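You operate a simulated robot arm through the tools that you are given. There is no shell and no other tool.

You are at the controls of a simulated robot arm. One attempt, no reset.

TASK
Crimp the blue and the pink plug and put them back.
Fine: set the size knob to the size printed on each plug; each goes back into the holder of its colour; leave the third alone.

It is judged by the outcome, as a careful person would: the job done as asked, and still so three seconds after it is handed in. It fails if anything else is knocked over, pushed out of place, dropped, spilled or broken.

THE ROBOT
A 7-joint arm with a four-finger gripper, fixed in place. Base frame: the origin is on the floor under the middle of its stand, x ahead of it, y to its left, z up; the work surface is at about z = 80. Lengths are in cm, angles in degrees, forces in N, time in s.
It reaches about 122.3 cm from its shoulder. Its first joint turns from -69.0 to 172.0 degrees. Payload 3.67 kg.
The tool frame sits at the grasp point between the pads (the TCP): z along the fingers, y along the line on which they close. The tips reach 2.8 cm beyond it. The gripper opens to 11.2 cm; its body begins 7.3 cm behind the TCP.
Orientation is that of the tool frame in the base frame, as [roll, pitch, yaw] about the fixed x, y, z axes, in that order (R = Rz(yaw) Ry(pitch) Rx(roll)). With the fingers straight down and closing along the base's y, the tool's x points along the base's -x, its y along +y and its z along -z.

THE INTERFACE
- The arm moves only by the tool jog_arm. Its arguments are lists of equal length, an entry for each row: "offset": the shift along the base's x, y, z in cm, a list of three; "rotation": the turn, a rotation vector about the base's x, y, z in degrees, a list of three; "grip": the opening in per cent of the stroke, from 0 (shut) to 100 (fully open). In form: {"offset": [[tx, ty, tz], ...], "rotation": [[rx, ry, rz], ...], "grip": [grip, ...]}. A call has 1 to 20 rows; each row shifts and turns the commanded pose from where the row before left it. A row lasts 0.2 s, in which the tool goes at most 5 cm and 8.6 degrees; a call with a longer step from one row to the next is refused whole, and so is a gripper value outside its range. A pose out of reach is approached as far as the arm can. The call stops where the force on the tool passes 40 N (or 10 N more than at its start, if that is more) or the arm is blocked; 0.2 s more then pass. Each finger travels about 10.25 cm/s and halts on what it meets, pressing with about 23 N; the grip force reading is that of the motor and also rises with nothing between the fingers. The clock runs only during rows and for 0.2 s after the last one: add rows that do not move to give the fingers time. The reply holds the time, the measured pose of the TCP, the force on the tool along the base axes, the opening and the grip force, in the units named above and with some noise, with the torque about the TCP (base axes, N m) and any sound that the robot's microphone picked up, and new pictures: "show" is both (left out), scene, wrist or none.
- Cameras (640 x 400 px; columns grow to the right, rows downward): "scene" is fixed at [4.98, 50.04, 143.18]; the picture's right is [-0.79, -0.62, 0.00], its down [-0.19, 0.24, -0.95] and it looks along [0.59, -0.75, -0.30] (base axes); focal length 325 px, centre (320, 200). "wrist" rides on the gripper at [6, -1.8, -10.4] in the tool frame; the picture's right is [0.29, 0.96, 0.00], its down [-0.80, 0.24, -0.55] and it looks along [-0.53, 0.16, 0.83] (tool axes); focal length 234 px, centre (320, 200). There is no depth. A picture from a camera that has moved, and an enlarged one, comes with that camera's place and axes in the base frame and with its lens.
- lift_body(by): slides the trunk up (or, below 0, down) by that many cm; the arm rides with it, the base frame stays. It gives what a move gives, with no picture.
- inspect(camera, box): a new picture of the part [left, top, right, bottom] of that camera's present view, enlarged. It takes no simulated time.
- close_job(): hands the job in; it is judged then, once.

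Nothing tells you positions but the pictures and the camera data. Unless the task says otherwise, let go and move clear before handing in.

The tools are called after "Emit:" by a JSON object that holds its "api" and its "payload". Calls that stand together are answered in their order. jog_arm: Moves the arm, as the interface text tells. Its arguments: {"type":"object","properties":{"offset":{"type":"array"},"rotation":{"type":"array"},"grip":{"type":"array"},"show":{"type":"string","enum":["both","scene","wrist","none"]}},"required":["offset","rotation","grip"]} The other tools are called the same way: lift_body (by) moves the trunk up or down; inspect (camera, box) takes an enlarged picture of a part of a camera's view; close_job () hands the job in.

At the start:

```text
time_s: 0.0
eef_pos: [61.22, -26.62, 118.59]
ee_rot: [180.0, 0.0, 180.0]
contact_force: [-0.2, -0.3, 1.6]
wrist_torque: [0.02, 0.01, -0.02]
opening: 11.22
grip_force: 0.1
trunk travel left (down, up): [-65.0, 19.0]
```

scene: 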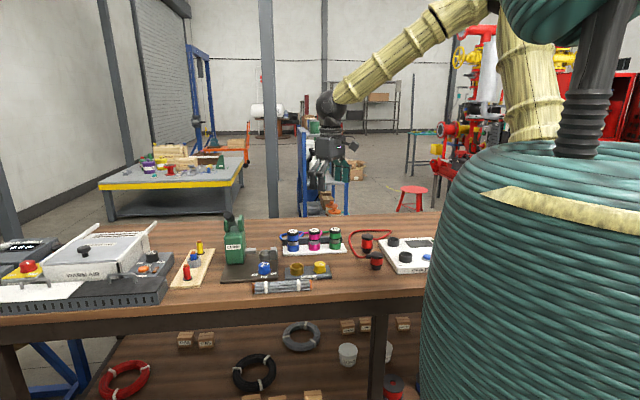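
wrist: 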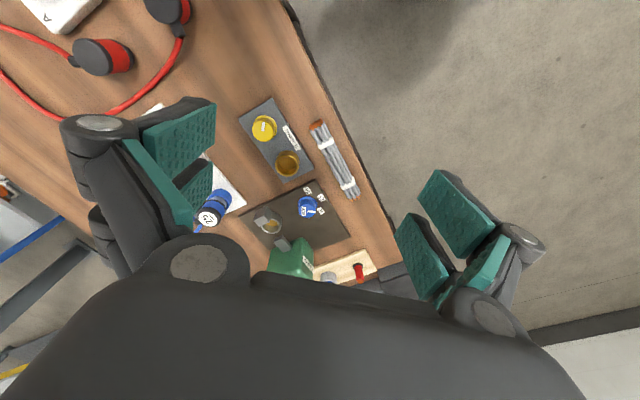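

I see a workbench with a green crimping press, a blue knob, plugs in three coloured holders (blue, pink, green), and other items. I'll inspect the pictures more closely before moving.

Emit:
{"api": "inspect", "payload": {"camera": "scene", "box": [210, 200, 370, 300]}}

Emit:
{"api": "inspect", "payload": {"camera": "wrist", "box": [180, 90, 380, 290]}}

Emit:
{"api": "inspect", "payload": {"camera": "scene", "box": [270, 215, 360, 271]}}

Emit:
{"api": "inspect", "payload": {"camera": "scene", "box": [215, 240, 345, 300]}}

```text
4.00 times, centred on (290, 250) of scene
camera zoom: at [4.98, 50.04, 143.18], right [-0.79, -0.62, 0.0], down [-0.19, 0.24, -0.95], along [0.59, -0.75, -0.3], focal length 1300 px, centre (440, 0)
```

zoom: 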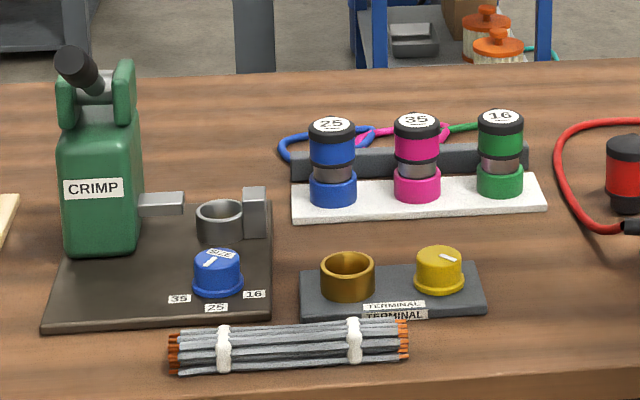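

```text
2.00 times, centred on (280, 190) of wrist
camera zoom: at [55.18, -28.39, 128.96], right [-0.29, 0.96, 0.0], down [0.8, 0.24, 0.55], along [0.53, 0.16, -0.83], focal length 468 px, centre (400, 220)
```

zoom: 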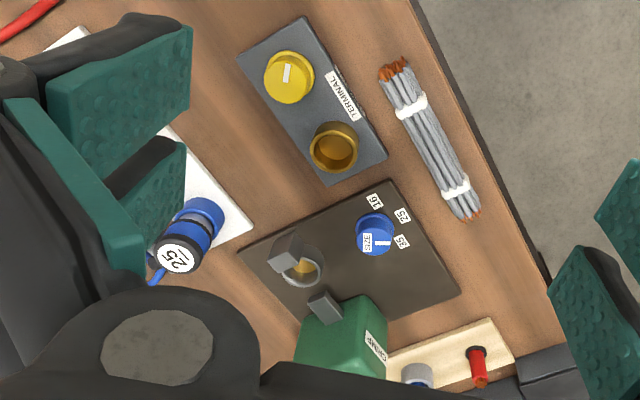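

```text
7.11 times, centred on (315, 243) of scene
camera zoom: at [4.98, 50.04, 143.18], right [-0.79, -0.62, 0.0], down [-0.19, 0.24, -0.95], along [0.59, -0.75, -0.3], focal length 2312 px, centre (356, -106)
```

zoom: 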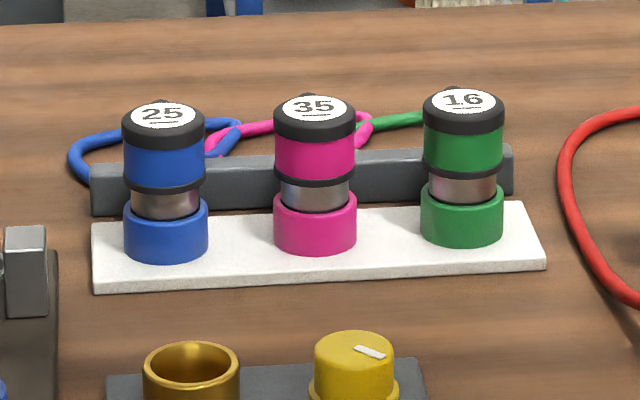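

```text
4.92 times, centred on (280, 270) of scene
camera zoom: at [4.98, 50.04, 143.18], right [-0.79, -0.62, 0.0], down [-0.19, 0.24, -0.95], along [0.59, -0.75, -0.3], focal length 1601 px, centre (517, -145)
```

zoom: 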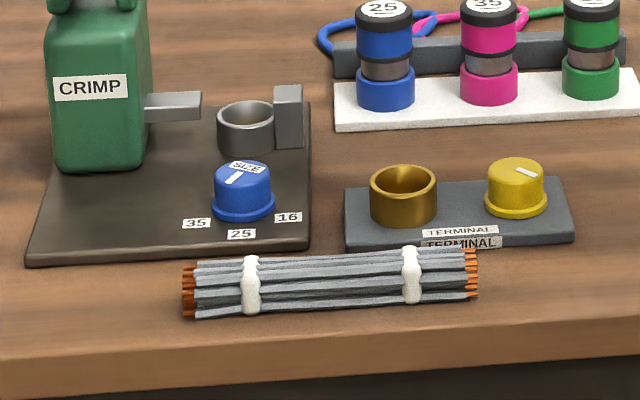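

The scene shows a CRIMP press with a SIZE knob (35/25/16), blue plug "25", pink plug "35", green plug "16" in a rack. I'll move the wrist camera closer to the press to read the knob and understand the lever.

Emit:
{"api": "jog_arm", "payload": {"offset": [[2.7, 0.3, -3.4], [2.7, 0.3, -3.4], [2.7, 0.3, -3.4], [2.7, 0.3, -3.4], [2.7, 0.3, -3.4]], "rotation": [[0, 0, 0], [0, 0, 0], [0, 0, 0], [0, 0, 0], [0, 0, 0]], "grip": [100, 100, 100, 100, 100]}}

```text
time_s: 1.2
eef_pos: [75.01, -25.18, 101.28]
ee_rot: [180.0, -0.1, -180.0]
contact_force: [0.3, -0.5, 0.0]
wrist_torque: [0.0, 0.05, -0.04]
opening: 11.16
grip_force: 0.2
trunk travel left (down, up): [-65.0, 19.0]
camera wrist: at [69.0, -26.8, 111.68], right [-0.29, 0.96, 0.0], down [0.8, 0.24, 0.55], along [0.53, 0.16, -0.83], focal length 234 px, centre (320, 200)
```

scene: 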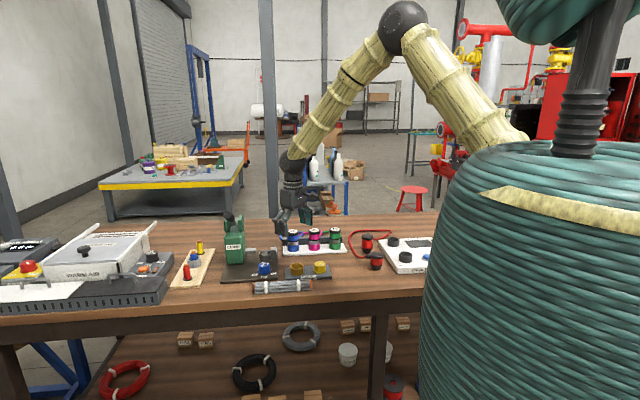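
wrist: 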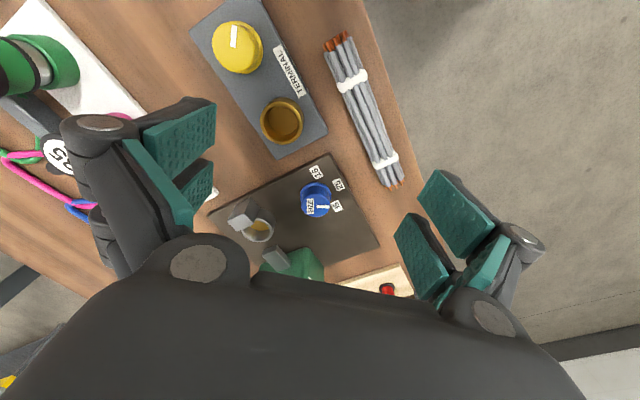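

Emit:
{"api": "inspect", "payload": {"camera": "wrist", "box": [200, 140, 400, 280]}}

Emit:
{"api": "inspect", "payload": {"camera": "wrist", "box": [280, 160, 360, 220]}}

Emit:
{"api": "inspect", "payload": {"camera": "scene", "box": [210, 205, 290, 290]}}

```text
2.86 times, centred on (300, 210) of wrist
camera zoom: at [69.0, -26.8, 111.68], right [-0.29, 0.96, 0.0], down [0.8, 0.24, 0.55], along [0.53, 0.16, -0.83], focal length 669 px, centre (377, 171)
```

zoom: 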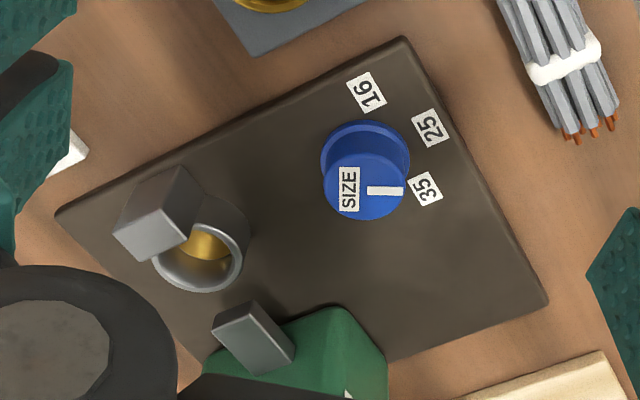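

```text
6.67 times, centred on (320, 190) of wrist
camera zoom: at [69.0, -26.8, 111.68], right [-0.29, 0.96, 0.0], down [0.8, 0.24, 0.55], along [0.53, 0.16, -0.83], focal length 1561 px, centre (320, 267)
```

zoom: 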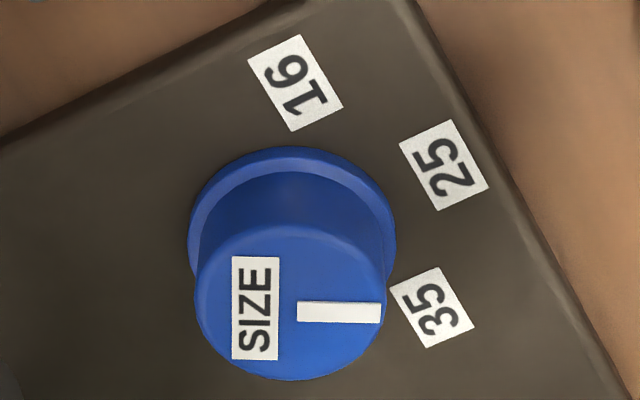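

```text
4.71 times, centred on (250, 248) of scene
camera zoom: at [4.98, 50.04, 143.18], right [-0.79, -0.62, 0.0], down [-0.19, 0.24, -0.95], along [0.59, -0.75, -0.3], focal length 1530 px, centre (649, -24)
```

zoom: 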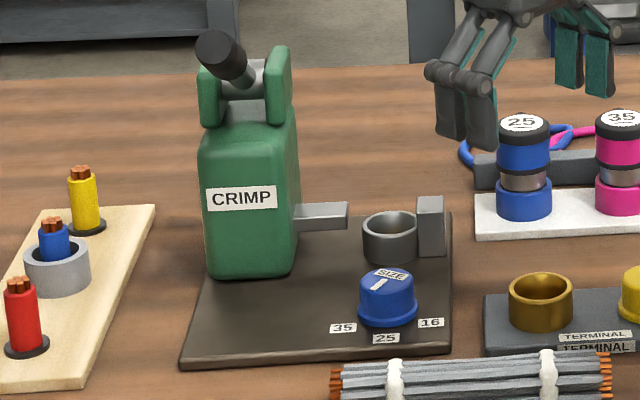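

The knob pointer sits midway between 35 and 25; labels are ~60° apart. Next I'll raise the arm to look at the lever of the press from above.

Emit:
{"api": "jog_arm", "payload": {"offset": [[1.0, 0.5, 4.2], [2.3, 0.5, 3.8], [3.0, 0.5, 3.2], [3.0, 0.5, 3.2], [3.0, 0.4, 3.0]], "rotation": [[0, 0, 0], [0, 0, 0], [0, 0, 0], [0, 0, 0], [0, 0, 0]], "grip": [100, 100, 100, 100, 100]}}

```text
time_s: 2.4
eef_pos: [87.13, -22.71, 118.99]
ee_rot: [180.0, 0.0, 180.0]
contact_force: [0.4, 0.3, -0.1]
wrist_torque: [0.01, 0.02, -0.03]
opening: 11.21
grip_force: 0.1
trunk travel left (down, up): [-65.0, 19.0]
camera wrist: at [81.15, -24.38, 129.26], right [-0.29, 0.96, 0.0], down [0.8, 0.24, 0.55], along [0.53, 0.16, -0.83], focal length 234 px, centre (320, 200)
```

scene: 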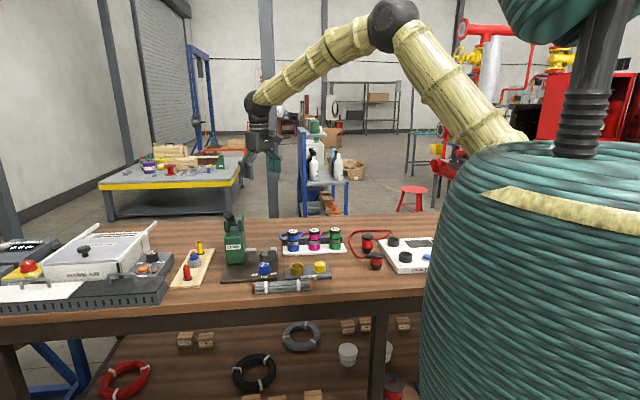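
wrist: 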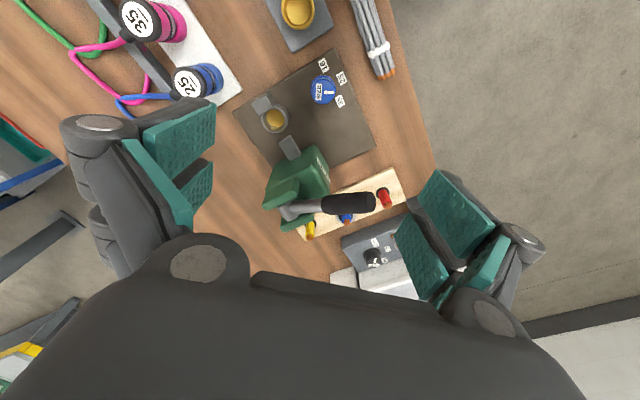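

Emit:
{"api": "inspect", "payload": {"camera": "wrist", "box": [220, 40, 440, 260]}}

Emit:
{"api": "inspect", "payload": {"camera": "wrist", "box": [60, 0, 260, 125]}}

Emit:
{"api": "inspect", "payload": {"camera": "scene", "box": [210, 200, 290, 250]}}

```text
1.82 times, centred on (330, 150) of wrist
camera zoom: at [81.15, -24.38, 129.26], right [-0.29, 0.96, 0.0], down [0.8, 0.24, 0.55], along [0.53, 0.16, -0.83], focal length 426 px, centre (302, 291)
```

zoom: 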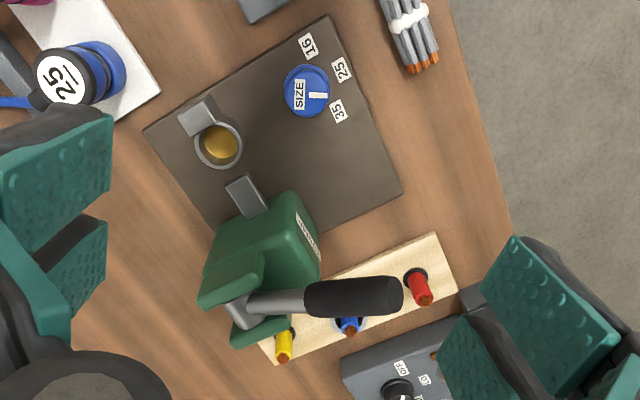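

```text
3.20 times, centred on (160, 62) of wrist
camera zoom: at [81.15, -24.38, 129.26], right [-0.29, 0.96, 0.0], down [0.8, 0.24, 0.55], along [0.53, 0.16, -0.83], focal length 749 px, centre (832, 640)
```

zoom: 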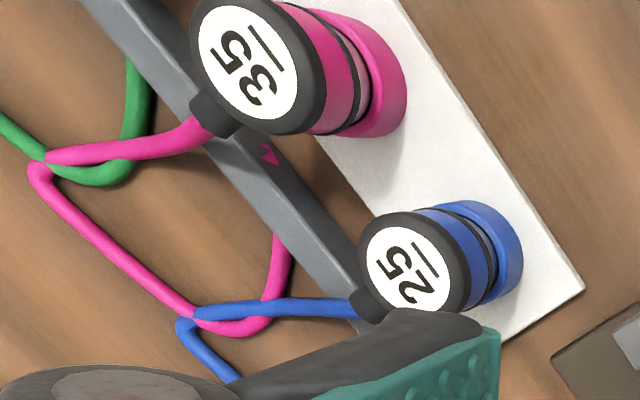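

```text
8.00 times, centred on (250, 225) of scene
camera zoom: at [4.98, 50.04, 143.18], right [-0.79, -0.62, 0.0], down [-0.19, 0.24, -0.95], along [0.59, -0.75, -0.3], focal length 2601 px, centre (880, 0)
```

zoom: 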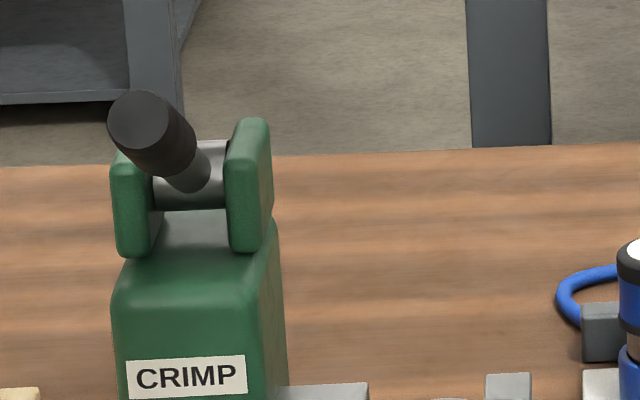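

I see each plug has a lead coming out of the back of its cap, so finger placement matters. I'll partly close the gripper in free space to learn the finger geometry.

Emit:
{"api": "jog_arm", "payload": {"offset": [[0, 0, 0], [0, 0, 0], [0, 0, 0]], "rotation": [[0, 0, 0], [0, 0, 0], [0, 0, 0]], "grip": [50, 50, 50]}}

Emit:
{"api": "inspect", "payload": {"camera": "scene", "box": [220, 90, 320, 200]}}

```text
time_s: 3.2
eef_pos: [87.08, -22.61, 118.9]
ee_rot: [-180.0, 0.0, -179.9]
contact_force: [0.9, -0.9, 0.0]
wrist_torque: [0.01, -0.01, 0.01]
opening: 5.61
grip_force: 0.0
trunk travel left (down, up): [-65.0, 19.0]
camera wrist: at [81.09, -24.43, 129.31], right [-0.29, 0.96, 0.0], down [0.8, 0.24, 0.55], along [0.53, 0.16, -0.83], focal length 234 px, centre (320, 200)
```

scene: 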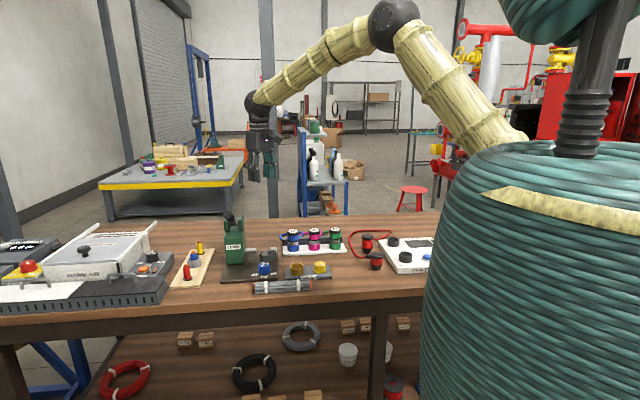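
wrist: 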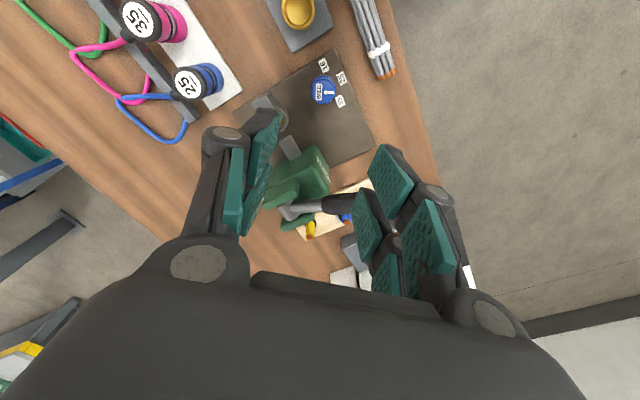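

```text
3.64 times, centred on (270, 145) of scene
camera zoom: at [4.98, 50.04, 143.18], right [-0.79, -0.62, 0.0], down [-0.19, 0.24, -0.95], along [0.59, -0.75, -0.3], focal length 1182 px, centre (502, 400)
```

zoom: 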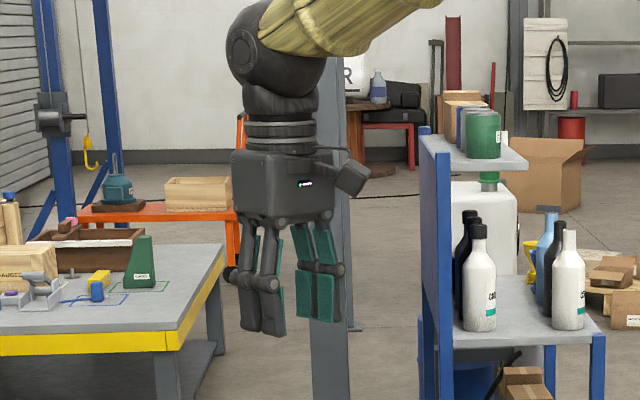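

The gripper has two fingers per side, close together. I'll turn it −45° about z (closing line along the plug row) and view the rack from the front.

Emit:
{"api": "jog_arm", "payload": {"offset": [[-1.6, -3.2, -2.0], [-1.6, -3.2, -2.0], [-1.6, -3.2, -2.4], [-1.6, -3.2, -2.4], [-1.6, -3.2, -2.6], [-1.6, -3.2, -2.6], [-0.5, -2.3, -2.3]], "rotation": [[0, 0, -7.5], [0, 0, -7.5], [0, 0, -7.5], [0, 0, -7.5], [0, 0, -7.5], [0, 0, -7.5], [0, 0, 0]], "grip": [60, 60, 60, 60, 60, 60, 60]}}

Emit:
{"api": "inspect", "payload": {"camera": "scene", "box": [270, 150, 370, 270]}}

Emit:
{"api": "inspect", "payload": {"camera": "wrist", "box": [180, 60, 480, 260]}}

```text
time_s: 4.8
eef_pos: [76.92, -44.31, 102.51]
ee_rot: [180.0, -0.2, 135.1]
contact_force: [0.8, -0.4, 0.2]
wrist_torque: [0.04, 0.02, -0.02]
opening: 6.7
grip_force: 0.0
trunk travel left (down, up): [-65.0, 19.0]
camera wrist: at [71.48, -41.36, 112.91], right [0.47, 0.88, 0.0], down [0.73, -0.4, 0.55], along [0.49, -0.26, -0.83], focal length 234 px, centre (320, 200)
```

scene: 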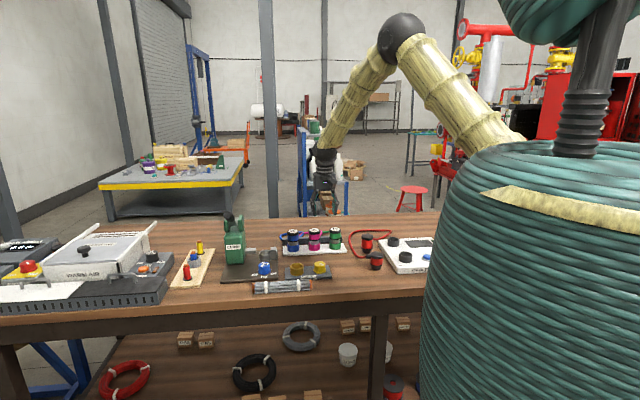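
wrist: 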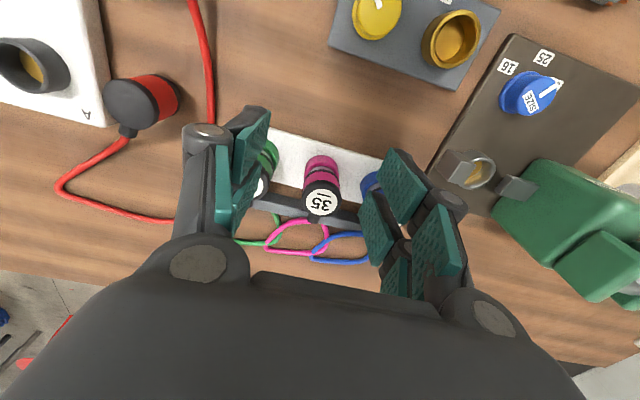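

```text
3.33 times, centred on (320, 210) of scene
camera zoom: at [4.98, 50.04, 143.18], right [-0.79, -0.62, 0.0], down [-0.19, 0.24, -0.95], along [0.59, -0.75, -0.3], focal length 1084 px, centre (320, 167)
```

zoom: 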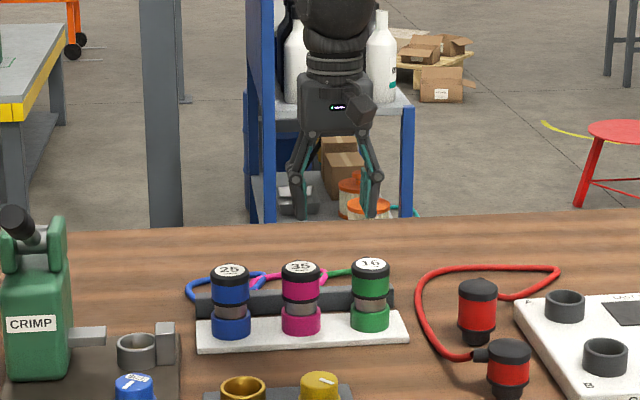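

```text
2.00 times, centred on (330, 160) of wrist
camera zoom: at [71.48, -41.36, 112.91], right [0.47, 0.88, 0.0], down [0.73, -0.4, 0.55], along [0.49, -0.26, -0.83], focal length 468 px, centre (300, 280)
```

zoom: 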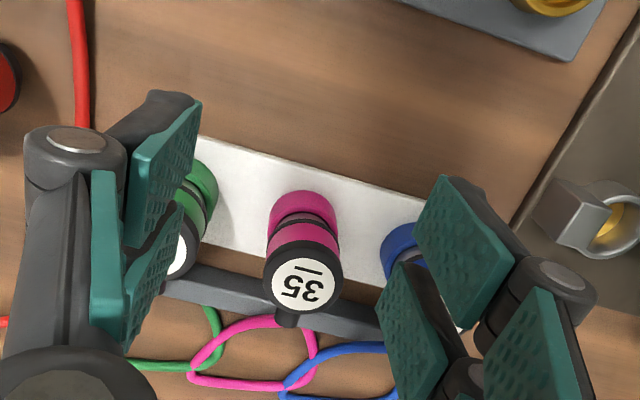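

Emit:
{"api": "inspect", "payload": {"camera": "scene", "box": [300, 175, 350, 225]}}

Emit:
{"api": "inspect", "payload": {"camera": "wrist", "box": [230, 130, 390, 270]}}

```text
8.00 times, centred on (325, 200) of scene
camera zoom: at [4.98, 50.04, 143.18], right [-0.79, -0.62, 0.0], down [-0.19, 0.24, -0.95], along [0.59, -0.75, -0.3], focal length 2601 px, centre (280, 200)
```

zoom: 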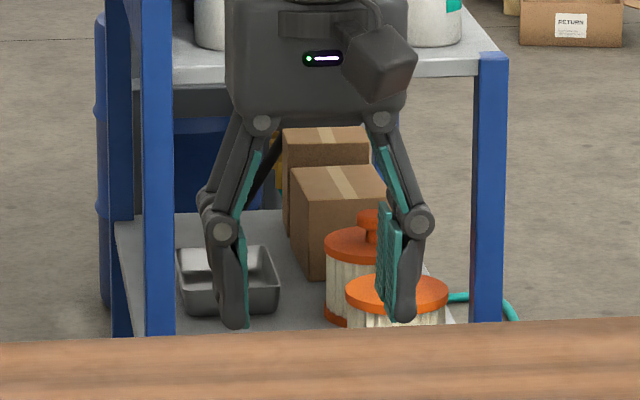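

```text
2.86 times, centred on (310, 200) of wrist
camera zoom: at [71.48, -41.36, 112.91], right [0.47, 0.88, 0.0], down [0.73, -0.4, 0.55], along [0.49, -0.26, -0.83], focal length 669 px, centre (349, 200)
```

zoom: 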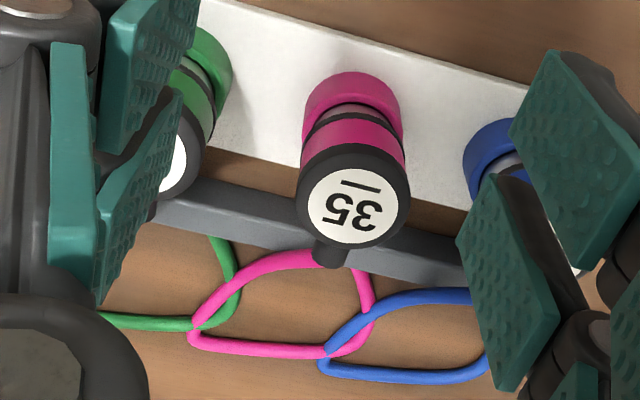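

Blue plug is at about (91.8, −42.0), pink at (85.5, −48.3), tops near z≈90. Fingers are ~1.6 cm thick, so closing along the row fits. Now I'll move to look at the knob and the die from this yaw.

Emit:
{"api": "jog_arm", "payload": {"offset": [[0.9, 4.8, -0.4], [0.9, 4.8, -0.4], [0.9, 4.8, -0.5], [0.9, 4.8, -0.5], [0.9, 4.8, -0.5]], "rotation": [[0, 0, 0], [0, 0, 0], [0, 0, 0], [0, 0, 0], [0, 0, 0]], "grip": [60, 60, 60, 60, 60], "show": "wrist"}}

Emit:
{"api": "inspect", "payload": {"camera": "wrist", "box": [200, 80, 440, 260]}}

```text
time_s: 6.0
eef_pos: [81.44, -20.19, 100.37]
ee_rot: [-179.9, 0.0, 135.0]
contact_force: [0.7, 0.6, -0.7]
wrist_torque: [-0.01, 0.02, -0.01]
opening: 6.71
grip_force: 0.0
trunk travel left (down, up): [-65.0, 19.0]
camera wrist: at [75.98, -17.12, 110.78], right [0.47, 0.88, 0.0], down [0.73, -0.39, 0.55], along [0.49, -0.26, -0.83], focal length 234 px, centre (320, 200)
```

wrist: 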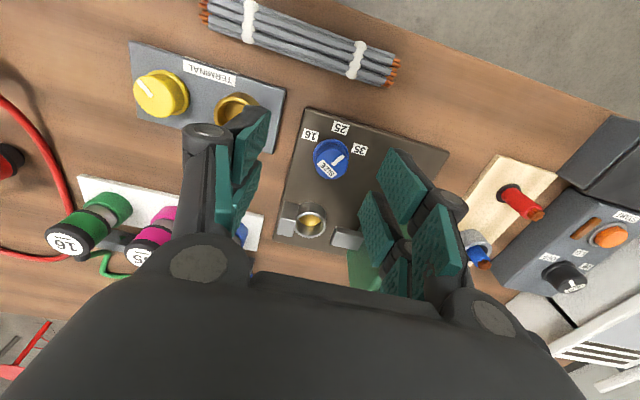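

```text
2.22 times, centred on (320, 170) of wrist
camera zoom: at [75.98, -17.12, 110.78], right [0.47, 0.88, 0.0], down [0.73, -0.39, 0.55], along [0.49, -0.26, -0.83], focal length 520 px, centre (320, 267)
```

zoom: 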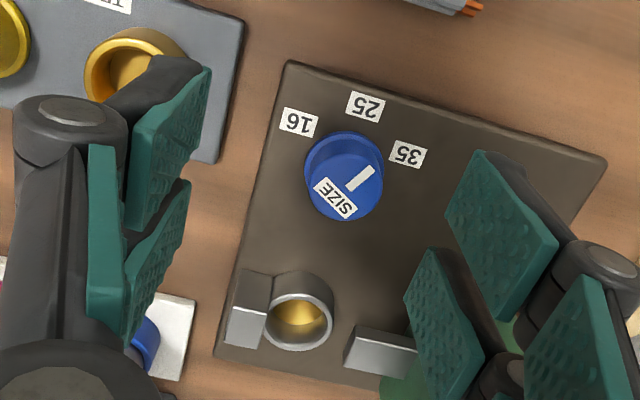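

Emit:
{"api": "inspect", "payload": {"camera": "wrist", "box": [270, 190, 370, 260]}}

Emit:
{"api": "inspect", "payload": {"camera": "wrist", "box": [290, 105, 390, 190]}}

Emit:
{"api": "inspect", "payload": {"camera": "scene", "box": [240, 240, 280, 280]}}

```text
5.71 times, centred on (320, 225) of wrist
camera zoom: at [75.98, -17.12, 110.78], right [0.47, 0.88, 0.0], down [0.73, -0.39, 0.55], along [0.49, -0.26, -0.83], focal length 1338 px, centre (320, 57)
```

zoom: 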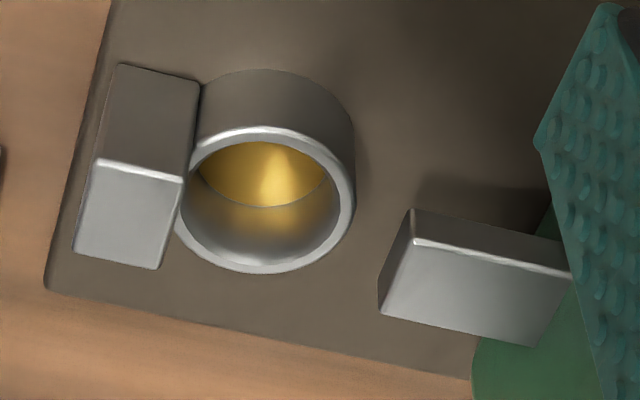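

```text
4.71 times, centred on (340, 148) of wrist
camera zoom: at [75.98, -17.12, 110.78], right [0.47, 0.88, 0.0], down [0.73, -0.39, 0.55], along [0.49, -0.26, -0.83], focal length 1102 px, centre (226, 447)
```

zoom: 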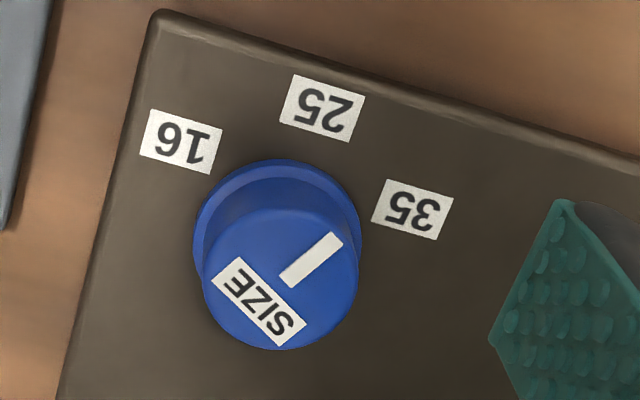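

```text
10.00 times, centred on (260, 260) of scene
camera zoom: at [4.98, 50.04, 143.18], right [-0.79, -0.62, 0.0], down [-0.19, 0.24, -0.95], along [0.59, -0.75, -0.3], focal length 3251 px, centre (920, -400)
```

zoom: 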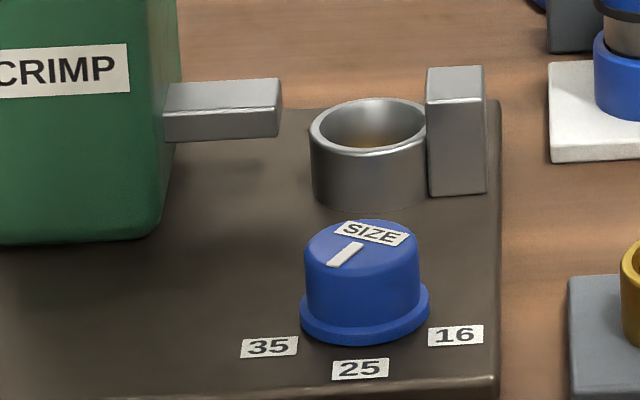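

The die ring centre is near (94.6, −28.7, top z 84.6), the knob near (87.25, −21.75, top z≈84.6), pointer 30° short of 25. I'll go above the knob and descend partway, then check alignment.

Emit:
{"api": "jog_arm", "payload": {"offset": [[3.0, -0.8, 0], [2.8, -0.76, 0], [0, 0, -4], [0, 0, -4]], "rotation": [[0, 0, 0], [0, 0, 0], [0, 0, 0], [0, 0, 0]], "grip": [60, 60, 60, 60]}}

Emit:
{"api": "inspect", "payload": {"camera": "scene", "box": [220, 200, 320, 290]}}

Emit:
{"api": "inspect", "payload": {"camera": "wrist", "box": [200, 100, 440, 260]}}

```text
time_s: 7.0
eef_pos: [87.22, -21.88, 92.28]
ee_rot: [179.9, -0.2, 135.0]
contact_force: [0.7, -0.1, -0.7]
wrist_torque: [0.02, 0.01, 0.0]
opening: 6.72
grip_force: 0.1
trunk travel left (down, up): [-65.0, 19.0]
camera wrist: at [81.75, -18.9, 102.72], right [0.47, 0.88, 0.0], down [0.73, -0.39, 0.55], along [0.49, -0.26, -0.83], focal length 234 px, centre (320, 200)
```

scene: 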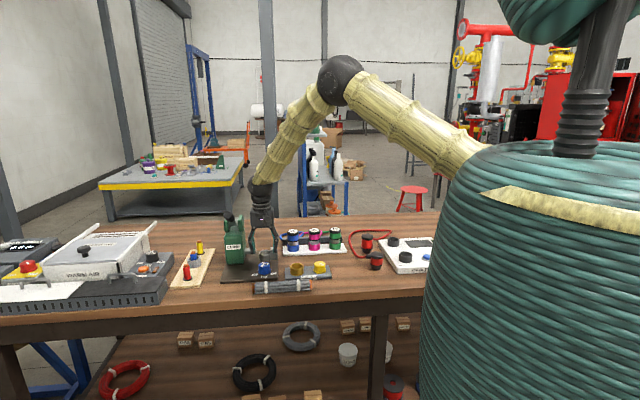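
wrist: 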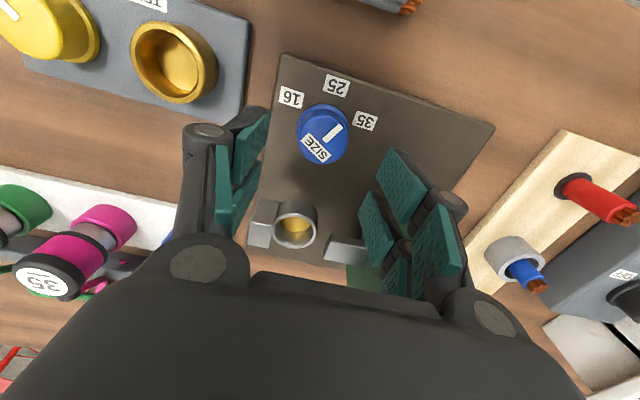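

```text
4.44 times, centred on (270, 245) of scene
camera zoom: at [4.98, 50.04, 143.18], right [-0.79, -0.62, 0.0], down [-0.19, 0.24, -0.95], along [0.59, -0.75, -0.3], focal length 1445 px, centre (542, 0)
```

zoom: 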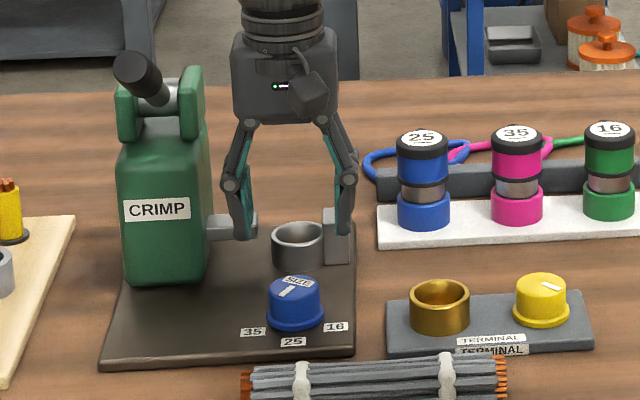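

```text
2.50 times, centred on (320, 180) of wrist
camera zoom: at [81.75, -18.9, 102.72], right [0.47, 0.88, 0.0], down [0.73, -0.39, 0.55], along [0.49, -0.26, -0.83], focal length 585 px, centre (320, 250)
```

zoom: 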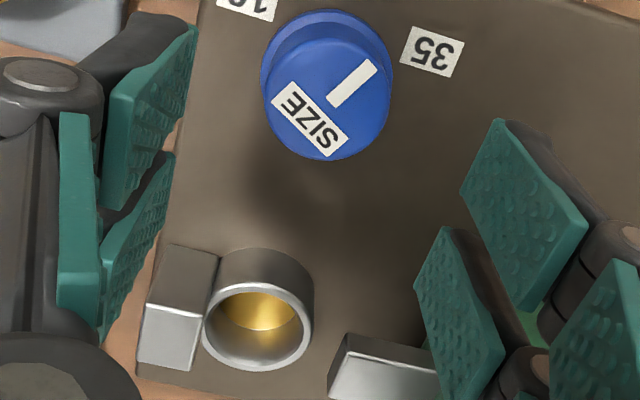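

Alignment is good (knob at ≈(87.4, −21.8)). I'll descend so that the tips sit just above the knob's flange, and close on it.

Emit:
{"api": "jog_arm", "payload": {"offset": [[0.2, 0.06, -3.4], [0, 0, -2.4], [0, 0, -0.9], [0, 0, 0], [0, 0, 0], [0, 0, 0]], "rotation": [[0, 0, 0], [0, 0, 0], [0, 0, 0], [0, 0, 0], [0, 0, 0], [0, 0, 0]], "grip": [60, 60, 60, 30, 30, 30]}}

Emit:
{"api": "inspect", "payload": {"camera": "scene", "box": [220, 200, 320, 290]}}

Emit:
{"api": "inspect", "payload": {"camera": "wrist", "box": [200, 60, 440, 260]}}

```text
time_s: 8.4
eef_pos: [87.36, -21.61, 85.48]
ee_rot: [-179.9, 0.0, 135.0]
contact_force: [7.7, 1.6, -3.8]
wrist_torque: [0.15, -0.56, 0.01]
opening: 4.05
grip_force: 44.7
trunk travel left (down, up): [-65.0, 19.0]
camera wrist: at [81.98, -18.67, 95.97], right [0.47, 0.88, 0.0], down [0.73, -0.39, 0.55], along [0.49, -0.26, -0.83], focal length 234 px, centre (320, 200)
```

scene: 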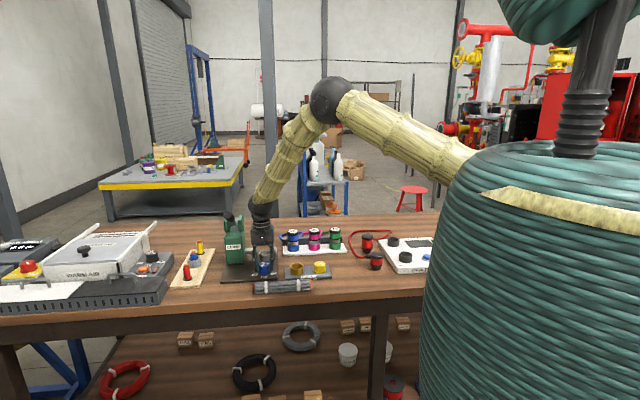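
wrist: 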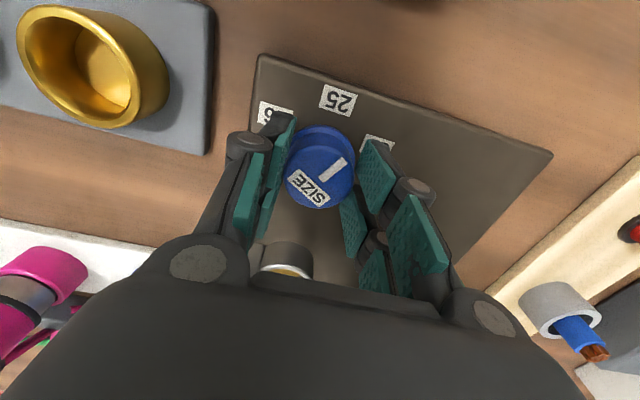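

```text
4.44 times, centred on (270, 245) of scene
camera zoom: at [4.98, 50.04, 143.18], right [-0.79, -0.62, 0.0], down [-0.19, 0.24, -0.95], along [0.59, -0.75, -0.3], focal length 1445 px, centre (542, 0)
```

zoom: 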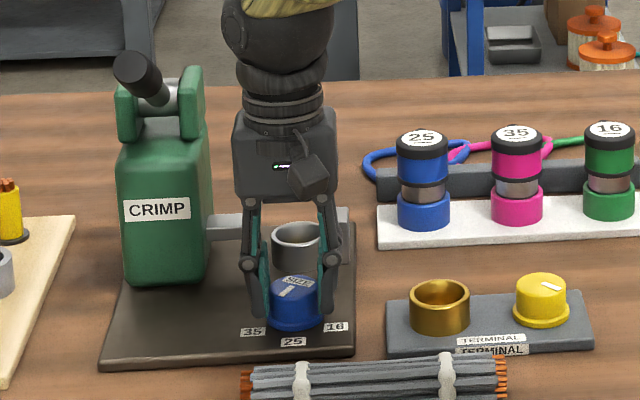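

```text
2.00 times, centred on (320, 160) of wrist
camera zoom: at [81.98, -18.67, 95.97], right [0.47, 0.88, 0.0], down [0.73, -0.39, 0.55], along [0.49, -0.26, -0.83], focal length 468 px, centre (320, 280)
```

zoom: 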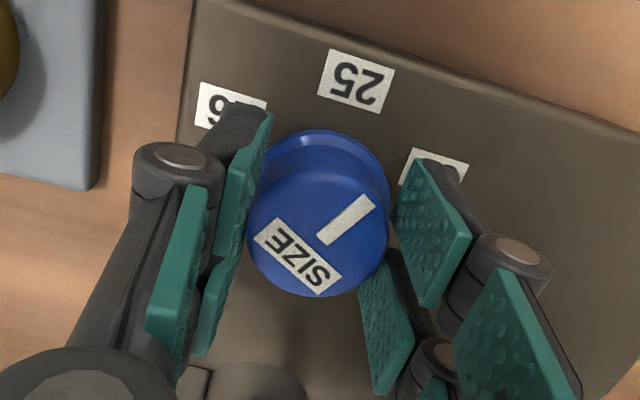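

The knob is gripped (opening 4.05 cm) and centred. I'll turn it +30° about z toward 25.

Emit:
{"api": "jog_arm", "payload": {"offset": [[0, 0, 0], [0, 0, 0], [0, 0, 0], [0, 0, 0], [0, 0, 0], [0, 0, 0]], "rotation": [[0, 0, 6], [0, 0, 6], [0, 0, 6], [0, 0, 6], [0, 0, 6], [0, 0, 0]], "grip": [30, 30, 30, 30, 30, 30], "show": "wrist"}}

Emit:
{"api": "inspect", "payload": {"camera": "wrist", "box": [200, 60, 440, 260]}}

Emit:
{"api": "inspect", "payload": {"camera": "scene", "box": [240, 240, 280, 280]}}

```text
time_s: 9.8
eef_pos: [87.23, -21.83, 85.52]
ee_rot: [-180.0, 0.0, 165.0]
contact_force: [7.3, -5.7, -2.5]
wrist_torque: [-0.45, -0.06, 0.0]
opening: 4.05
grip_force: 45.1
trunk travel left (down, up): [-65.0, 19.0]
camera wrist: at [81.18, -21.96, 95.98], right [-0.03, 1.0, 0.0], down [0.83, 0.03, 0.55], along [0.55, 0.02, -0.83], focal length 234 px, centre (320, 200)
```

wrist: 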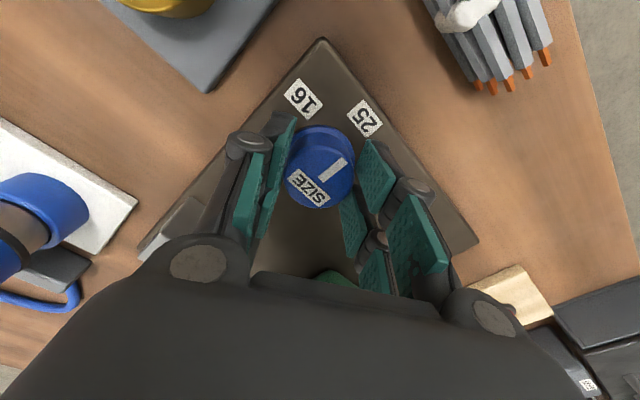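

```text
2.00 times, centred on (320, 160) of wrist
camera zoom: at [81.18, -21.96, 95.98], right [-0.03, 1.0, 0.0], down [0.83, 0.03, 0.55], along [0.55, 0.02, -0.83], focal length 468 px, centre (320, 280)
```

zoom: 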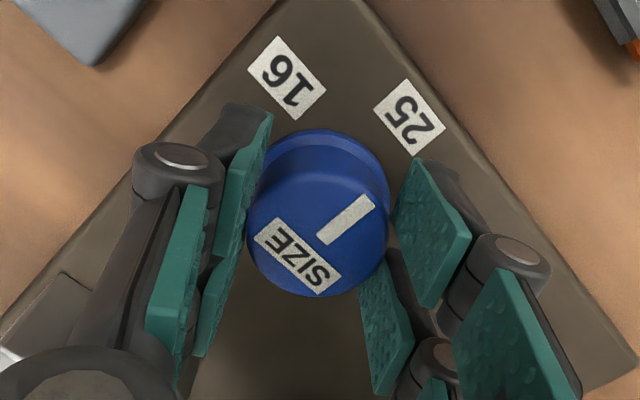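

```text
10.00 times, centred on (260, 260) of scene
camera zoom: at [4.98, 50.04, 143.18], right [-0.79, -0.62, 0.0], down [-0.19, 0.24, -0.95], along [0.59, -0.75, -0.3], focal length 3251 px, centre (920, -400)
```

zoom: 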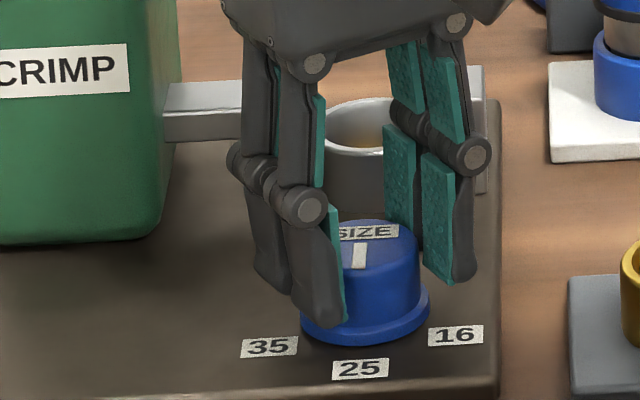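

The knob turned with the gripper and its pointer now seems to face 25. I'll release, rise and verify.

Emit:
{"api": "jog_arm", "payload": {"offset": [[0, 0, 0], [0, 0, 0], [0, 0, 3], [0, 0, 4], [0, 0, 4], [0, 0, 2]], "rotation": [[0, 0, 0], [0, 0, 0], [0, 0, 0], [0, 0, 0], [0, 0, -7.5], [0, 0, -7.5]], "grip": [60, 60, 60, 60, 60, 60], "show": "wrist"}}

Emit:
{"api": "inspect", "payload": {"camera": "wrist", "box": [240, 70, 400, 180]}}

Emit:
{"api": "inspect", "payload": {"camera": "scene", "box": [240, 240, 280, 280]}}

```text
time_s: 11.2
eef_pos: [87.26, -21.76, 98.59]
ee_rot: [179.9, -0.1, 149.9]
contact_force: [-1.0, 0.9, 0.1]
wrist_torque: [-0.03, 0.02, -0.01]
opening: 6.72
grip_force: 0.1
trunk travel left (down, up): [-65.0, 19.0]
camera wrist: at [81.31, -20.16, 109.04], right [0.23, 0.97, 0.0], down [0.81, -0.19, 0.55], along [0.54, -0.13, -0.83], focal length 234 px, centre (320, 200)
```

wrist: 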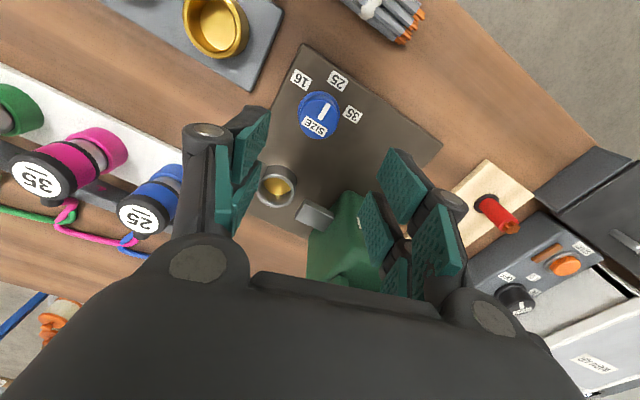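

```text
3.64 times, centred on (320, 125) of wrist
camera zoom: at [81.31, -20.16, 109.04], right [0.23, 0.97, 0.0], down [0.81, -0.19, 0.55], along [0.54, -0.13, -0.83], focal length 852 px, centre (320, 473)
```

zoom: 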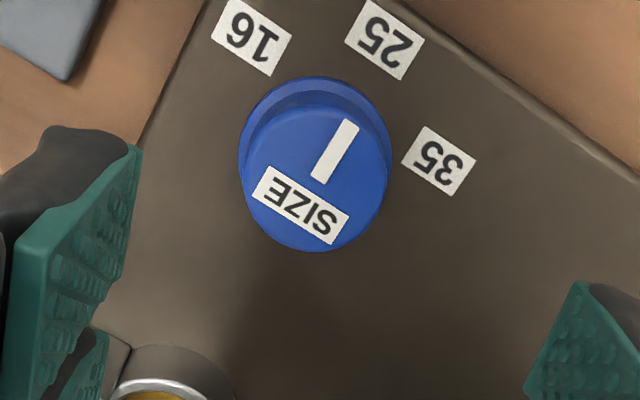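

```text
10.00 times, centred on (260, 260) of scene
camera zoom: at [4.98, 50.04, 143.18], right [-0.79, -0.62, 0.0], down [-0.19, 0.24, -0.95], along [0.59, -0.75, -0.3], focal length 3251 px, centre (920, -400)
```

zoom: 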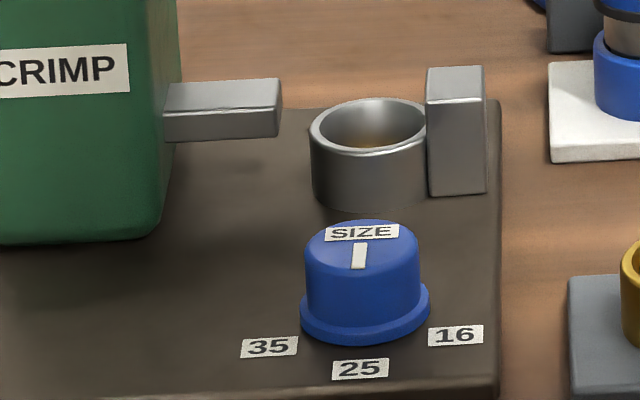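

The pointer is aligned with the 25 label. Next I'll turn back to yaw 135 and go above the blue plug.

Emit:
{"api": "jog_arm", "payload": {"offset": [[0.9, -4.0, 0], [0.9, -4.0, 0], [0.9, -4.0, 0], [0.9, -4.1, 0], [0.9, -4.1, 0]], "rotation": [[0, 0, -5], [0, 0, -5], [0, 0, -5], [0, 0, 0], [0, 0, 0]], "grip": [60, 60, 60, 60, 60]}}

Emit:
{"api": "inspect", "payload": {"camera": "wrist", "box": [200, 60, 440, 260]}}

Emit:
{"api": "inspect", "payload": {"camera": "scene", "box": [260, 180, 360, 270]}}

```text
time_s: 12.4
eef_pos: [91.95, -42.11, 98.39]
ee_rot: [-180.0, -0.1, 135.0]
contact_force: [0.6, -0.1, 0.5]
wrist_torque: [0.04, 0.03, -0.03]
opening: 6.72
grip_force: 0.0
trunk travel left (down, up): [-65.0, 19.0]
camera wrist: at [86.49, -39.13, 108.89], right [0.47, 0.88, 0.0], down [0.73, -0.39, 0.55], along [0.49, -0.26, -0.83], focal length 234 px, centre (320, 200)
```

scene: 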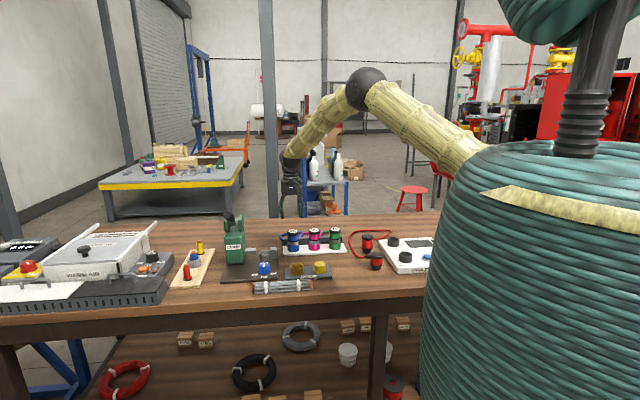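
wrist: 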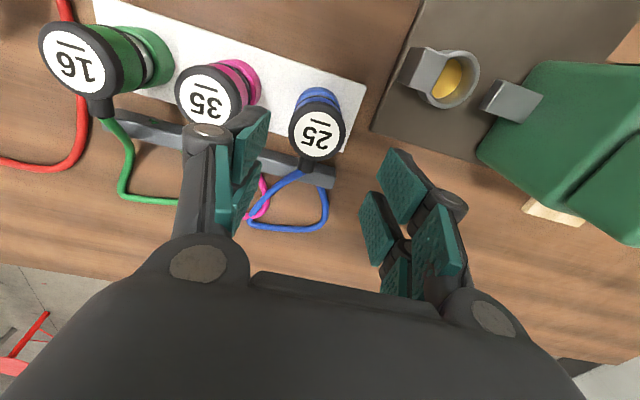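

```text
2.00 times, centred on (320, 160) of wrist
camera zoom: at [86.49, -39.13, 108.89], right [0.47, 0.88, 0.0], down [0.73, -0.39, 0.55], along [0.49, -0.26, -0.83], focal length 468 px, centre (320, 280)
```

zoom: 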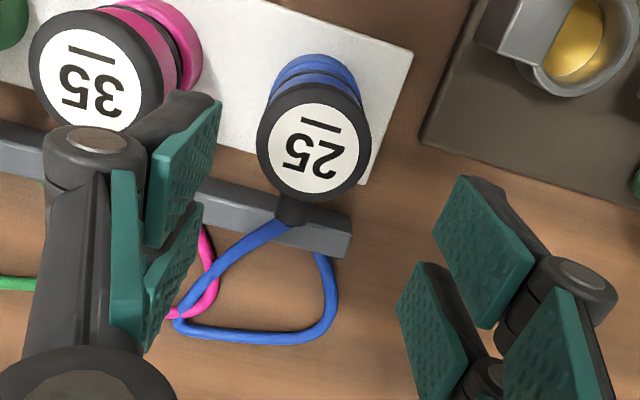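

```text
4.44 times, centred on (310, 225) of scene
camera zoom: at [4.98, 50.04, 143.18], right [-0.79, -0.62, 0.0], down [-0.19, 0.24, -0.95], along [0.59, -0.75, -0.3], focal length 1445 px, centre (364, 89)
```

zoom: 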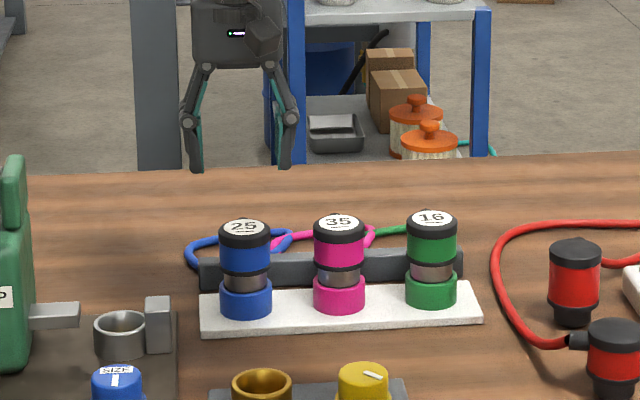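

Emit:
{"api": "inspect", "payload": {"camera": "wrist", "box": [230, 150, 350, 240]}}

Emit:
{"api": "inspect", "payload": {"camera": "scene", "box": [278, 224, 318, 254]}}

```text
4.44 times, centred on (290, 195) of wrist
camera zoom: at [86.49, -39.13, 108.89], right [0.47, 0.88, 0.0], down [0.73, -0.39, 0.55], along [0.49, -0.26, -0.83], focal length 1041 px, centre (453, 222)
```

zoom: 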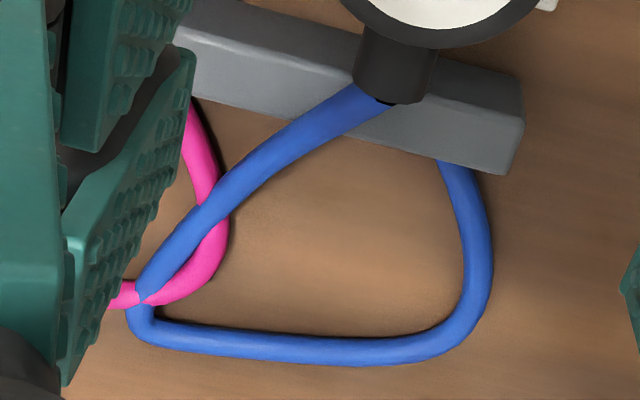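

```text
13.33 times, centred on (298, 239) of scene
camera zoom: at [4.98, 50.04, 143.18], right [-0.79, -0.62, 0.0], down [-0.19, 0.24, -0.95], along [0.59, -0.75, -0.3], focal length 4335 px, centre (613, -320)
```

zoom: 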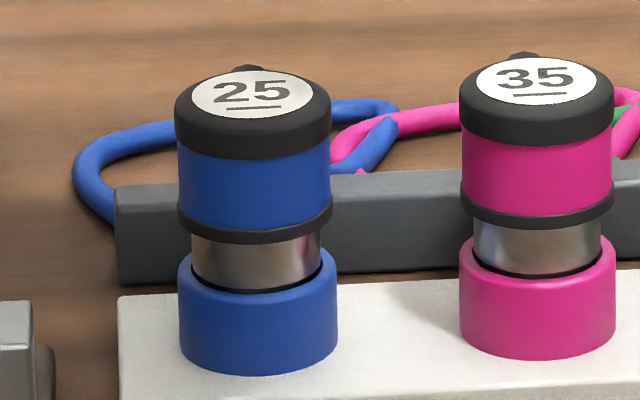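

The blue plug is centred within 2 mm under the gripper. I'll descend so the tips reach to z≈87.5 and close on the cap.

Emit:
{"api": "jog_arm", "payload": {"offset": [[-0.2, 0, -4], [0, 0, -3], [0, 0, -1], [0, 0, 0], [0, 0, 0], [0, 0, 0]], "rotation": [[0, 0, 0], [0, 0, 0], [0, 0, 0], [0, 0, 0], [0, 0, 0], [0, 0, 0]], "grip": [60, 60, 60, 30, 30, 30]}}

Emit:
{"api": "inspect", "payload": {"camera": "scene", "box": [260, 180, 360, 270]}}

Emit:
{"api": "inspect", "payload": {"camera": "wrist", "box": [200, 60, 440, 260]}}

```text
time_s: 13.8
eef_pos: [91.72, -42.04, 90.64]
ee_rot: [180.0, 0.0, 135.0]
contact_force: [1.0, -0.5, 4.4]
wrist_torque: [-0.03, -0.16, -0.01]
opening: 4.68
grip_force: 23.2
trunk travel left (down, up): [-65.0, 19.0]
camera wrist: at [86.22, -38.99, 100.99], right [0.47, 0.88, 0.0], down [0.73, -0.39, 0.55], along [0.49, -0.26, -0.83], focal length 234 px, centre (320, 200)
```

scene: 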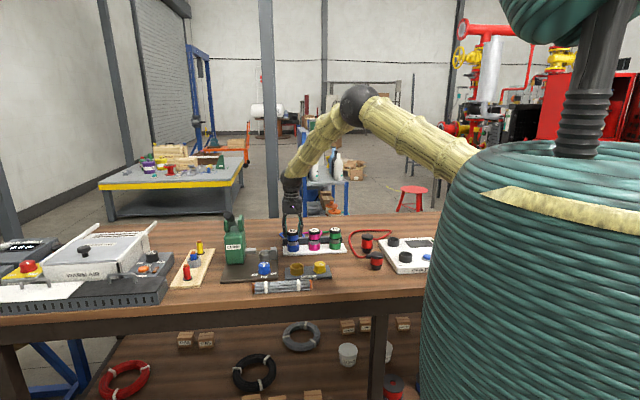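
wrist: 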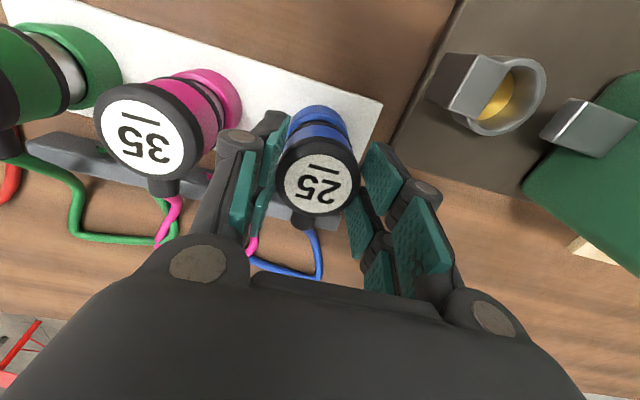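

```text
4.44 times, centred on (310, 225) of scene
camera zoom: at [4.98, 50.04, 143.18], right [-0.79, -0.62, 0.0], down [-0.19, 0.24, -0.95], along [0.59, -0.75, -0.3], focal length 1445 px, centre (364, 89)
```

zoom: 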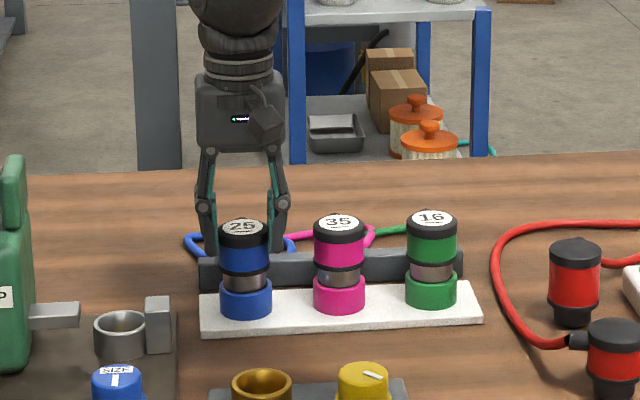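

```text
2.00 times, centred on (320, 160) of wrist
camera zoom: at [86.22, -38.99, 100.99], right [0.47, 0.88, 0.0], down [0.73, -0.39, 0.55], along [0.49, -0.26, -0.83], focal length 468 px, centre (320, 280)
```

zoom: 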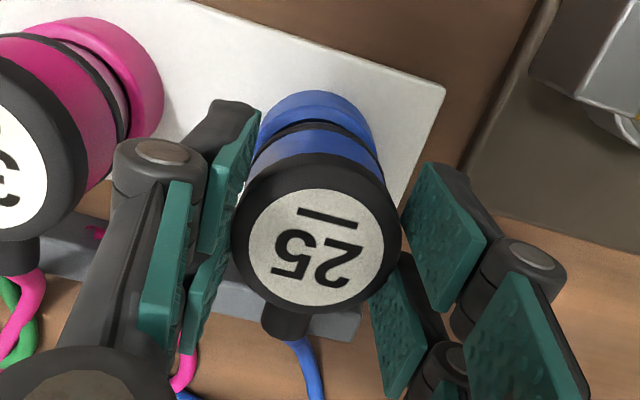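

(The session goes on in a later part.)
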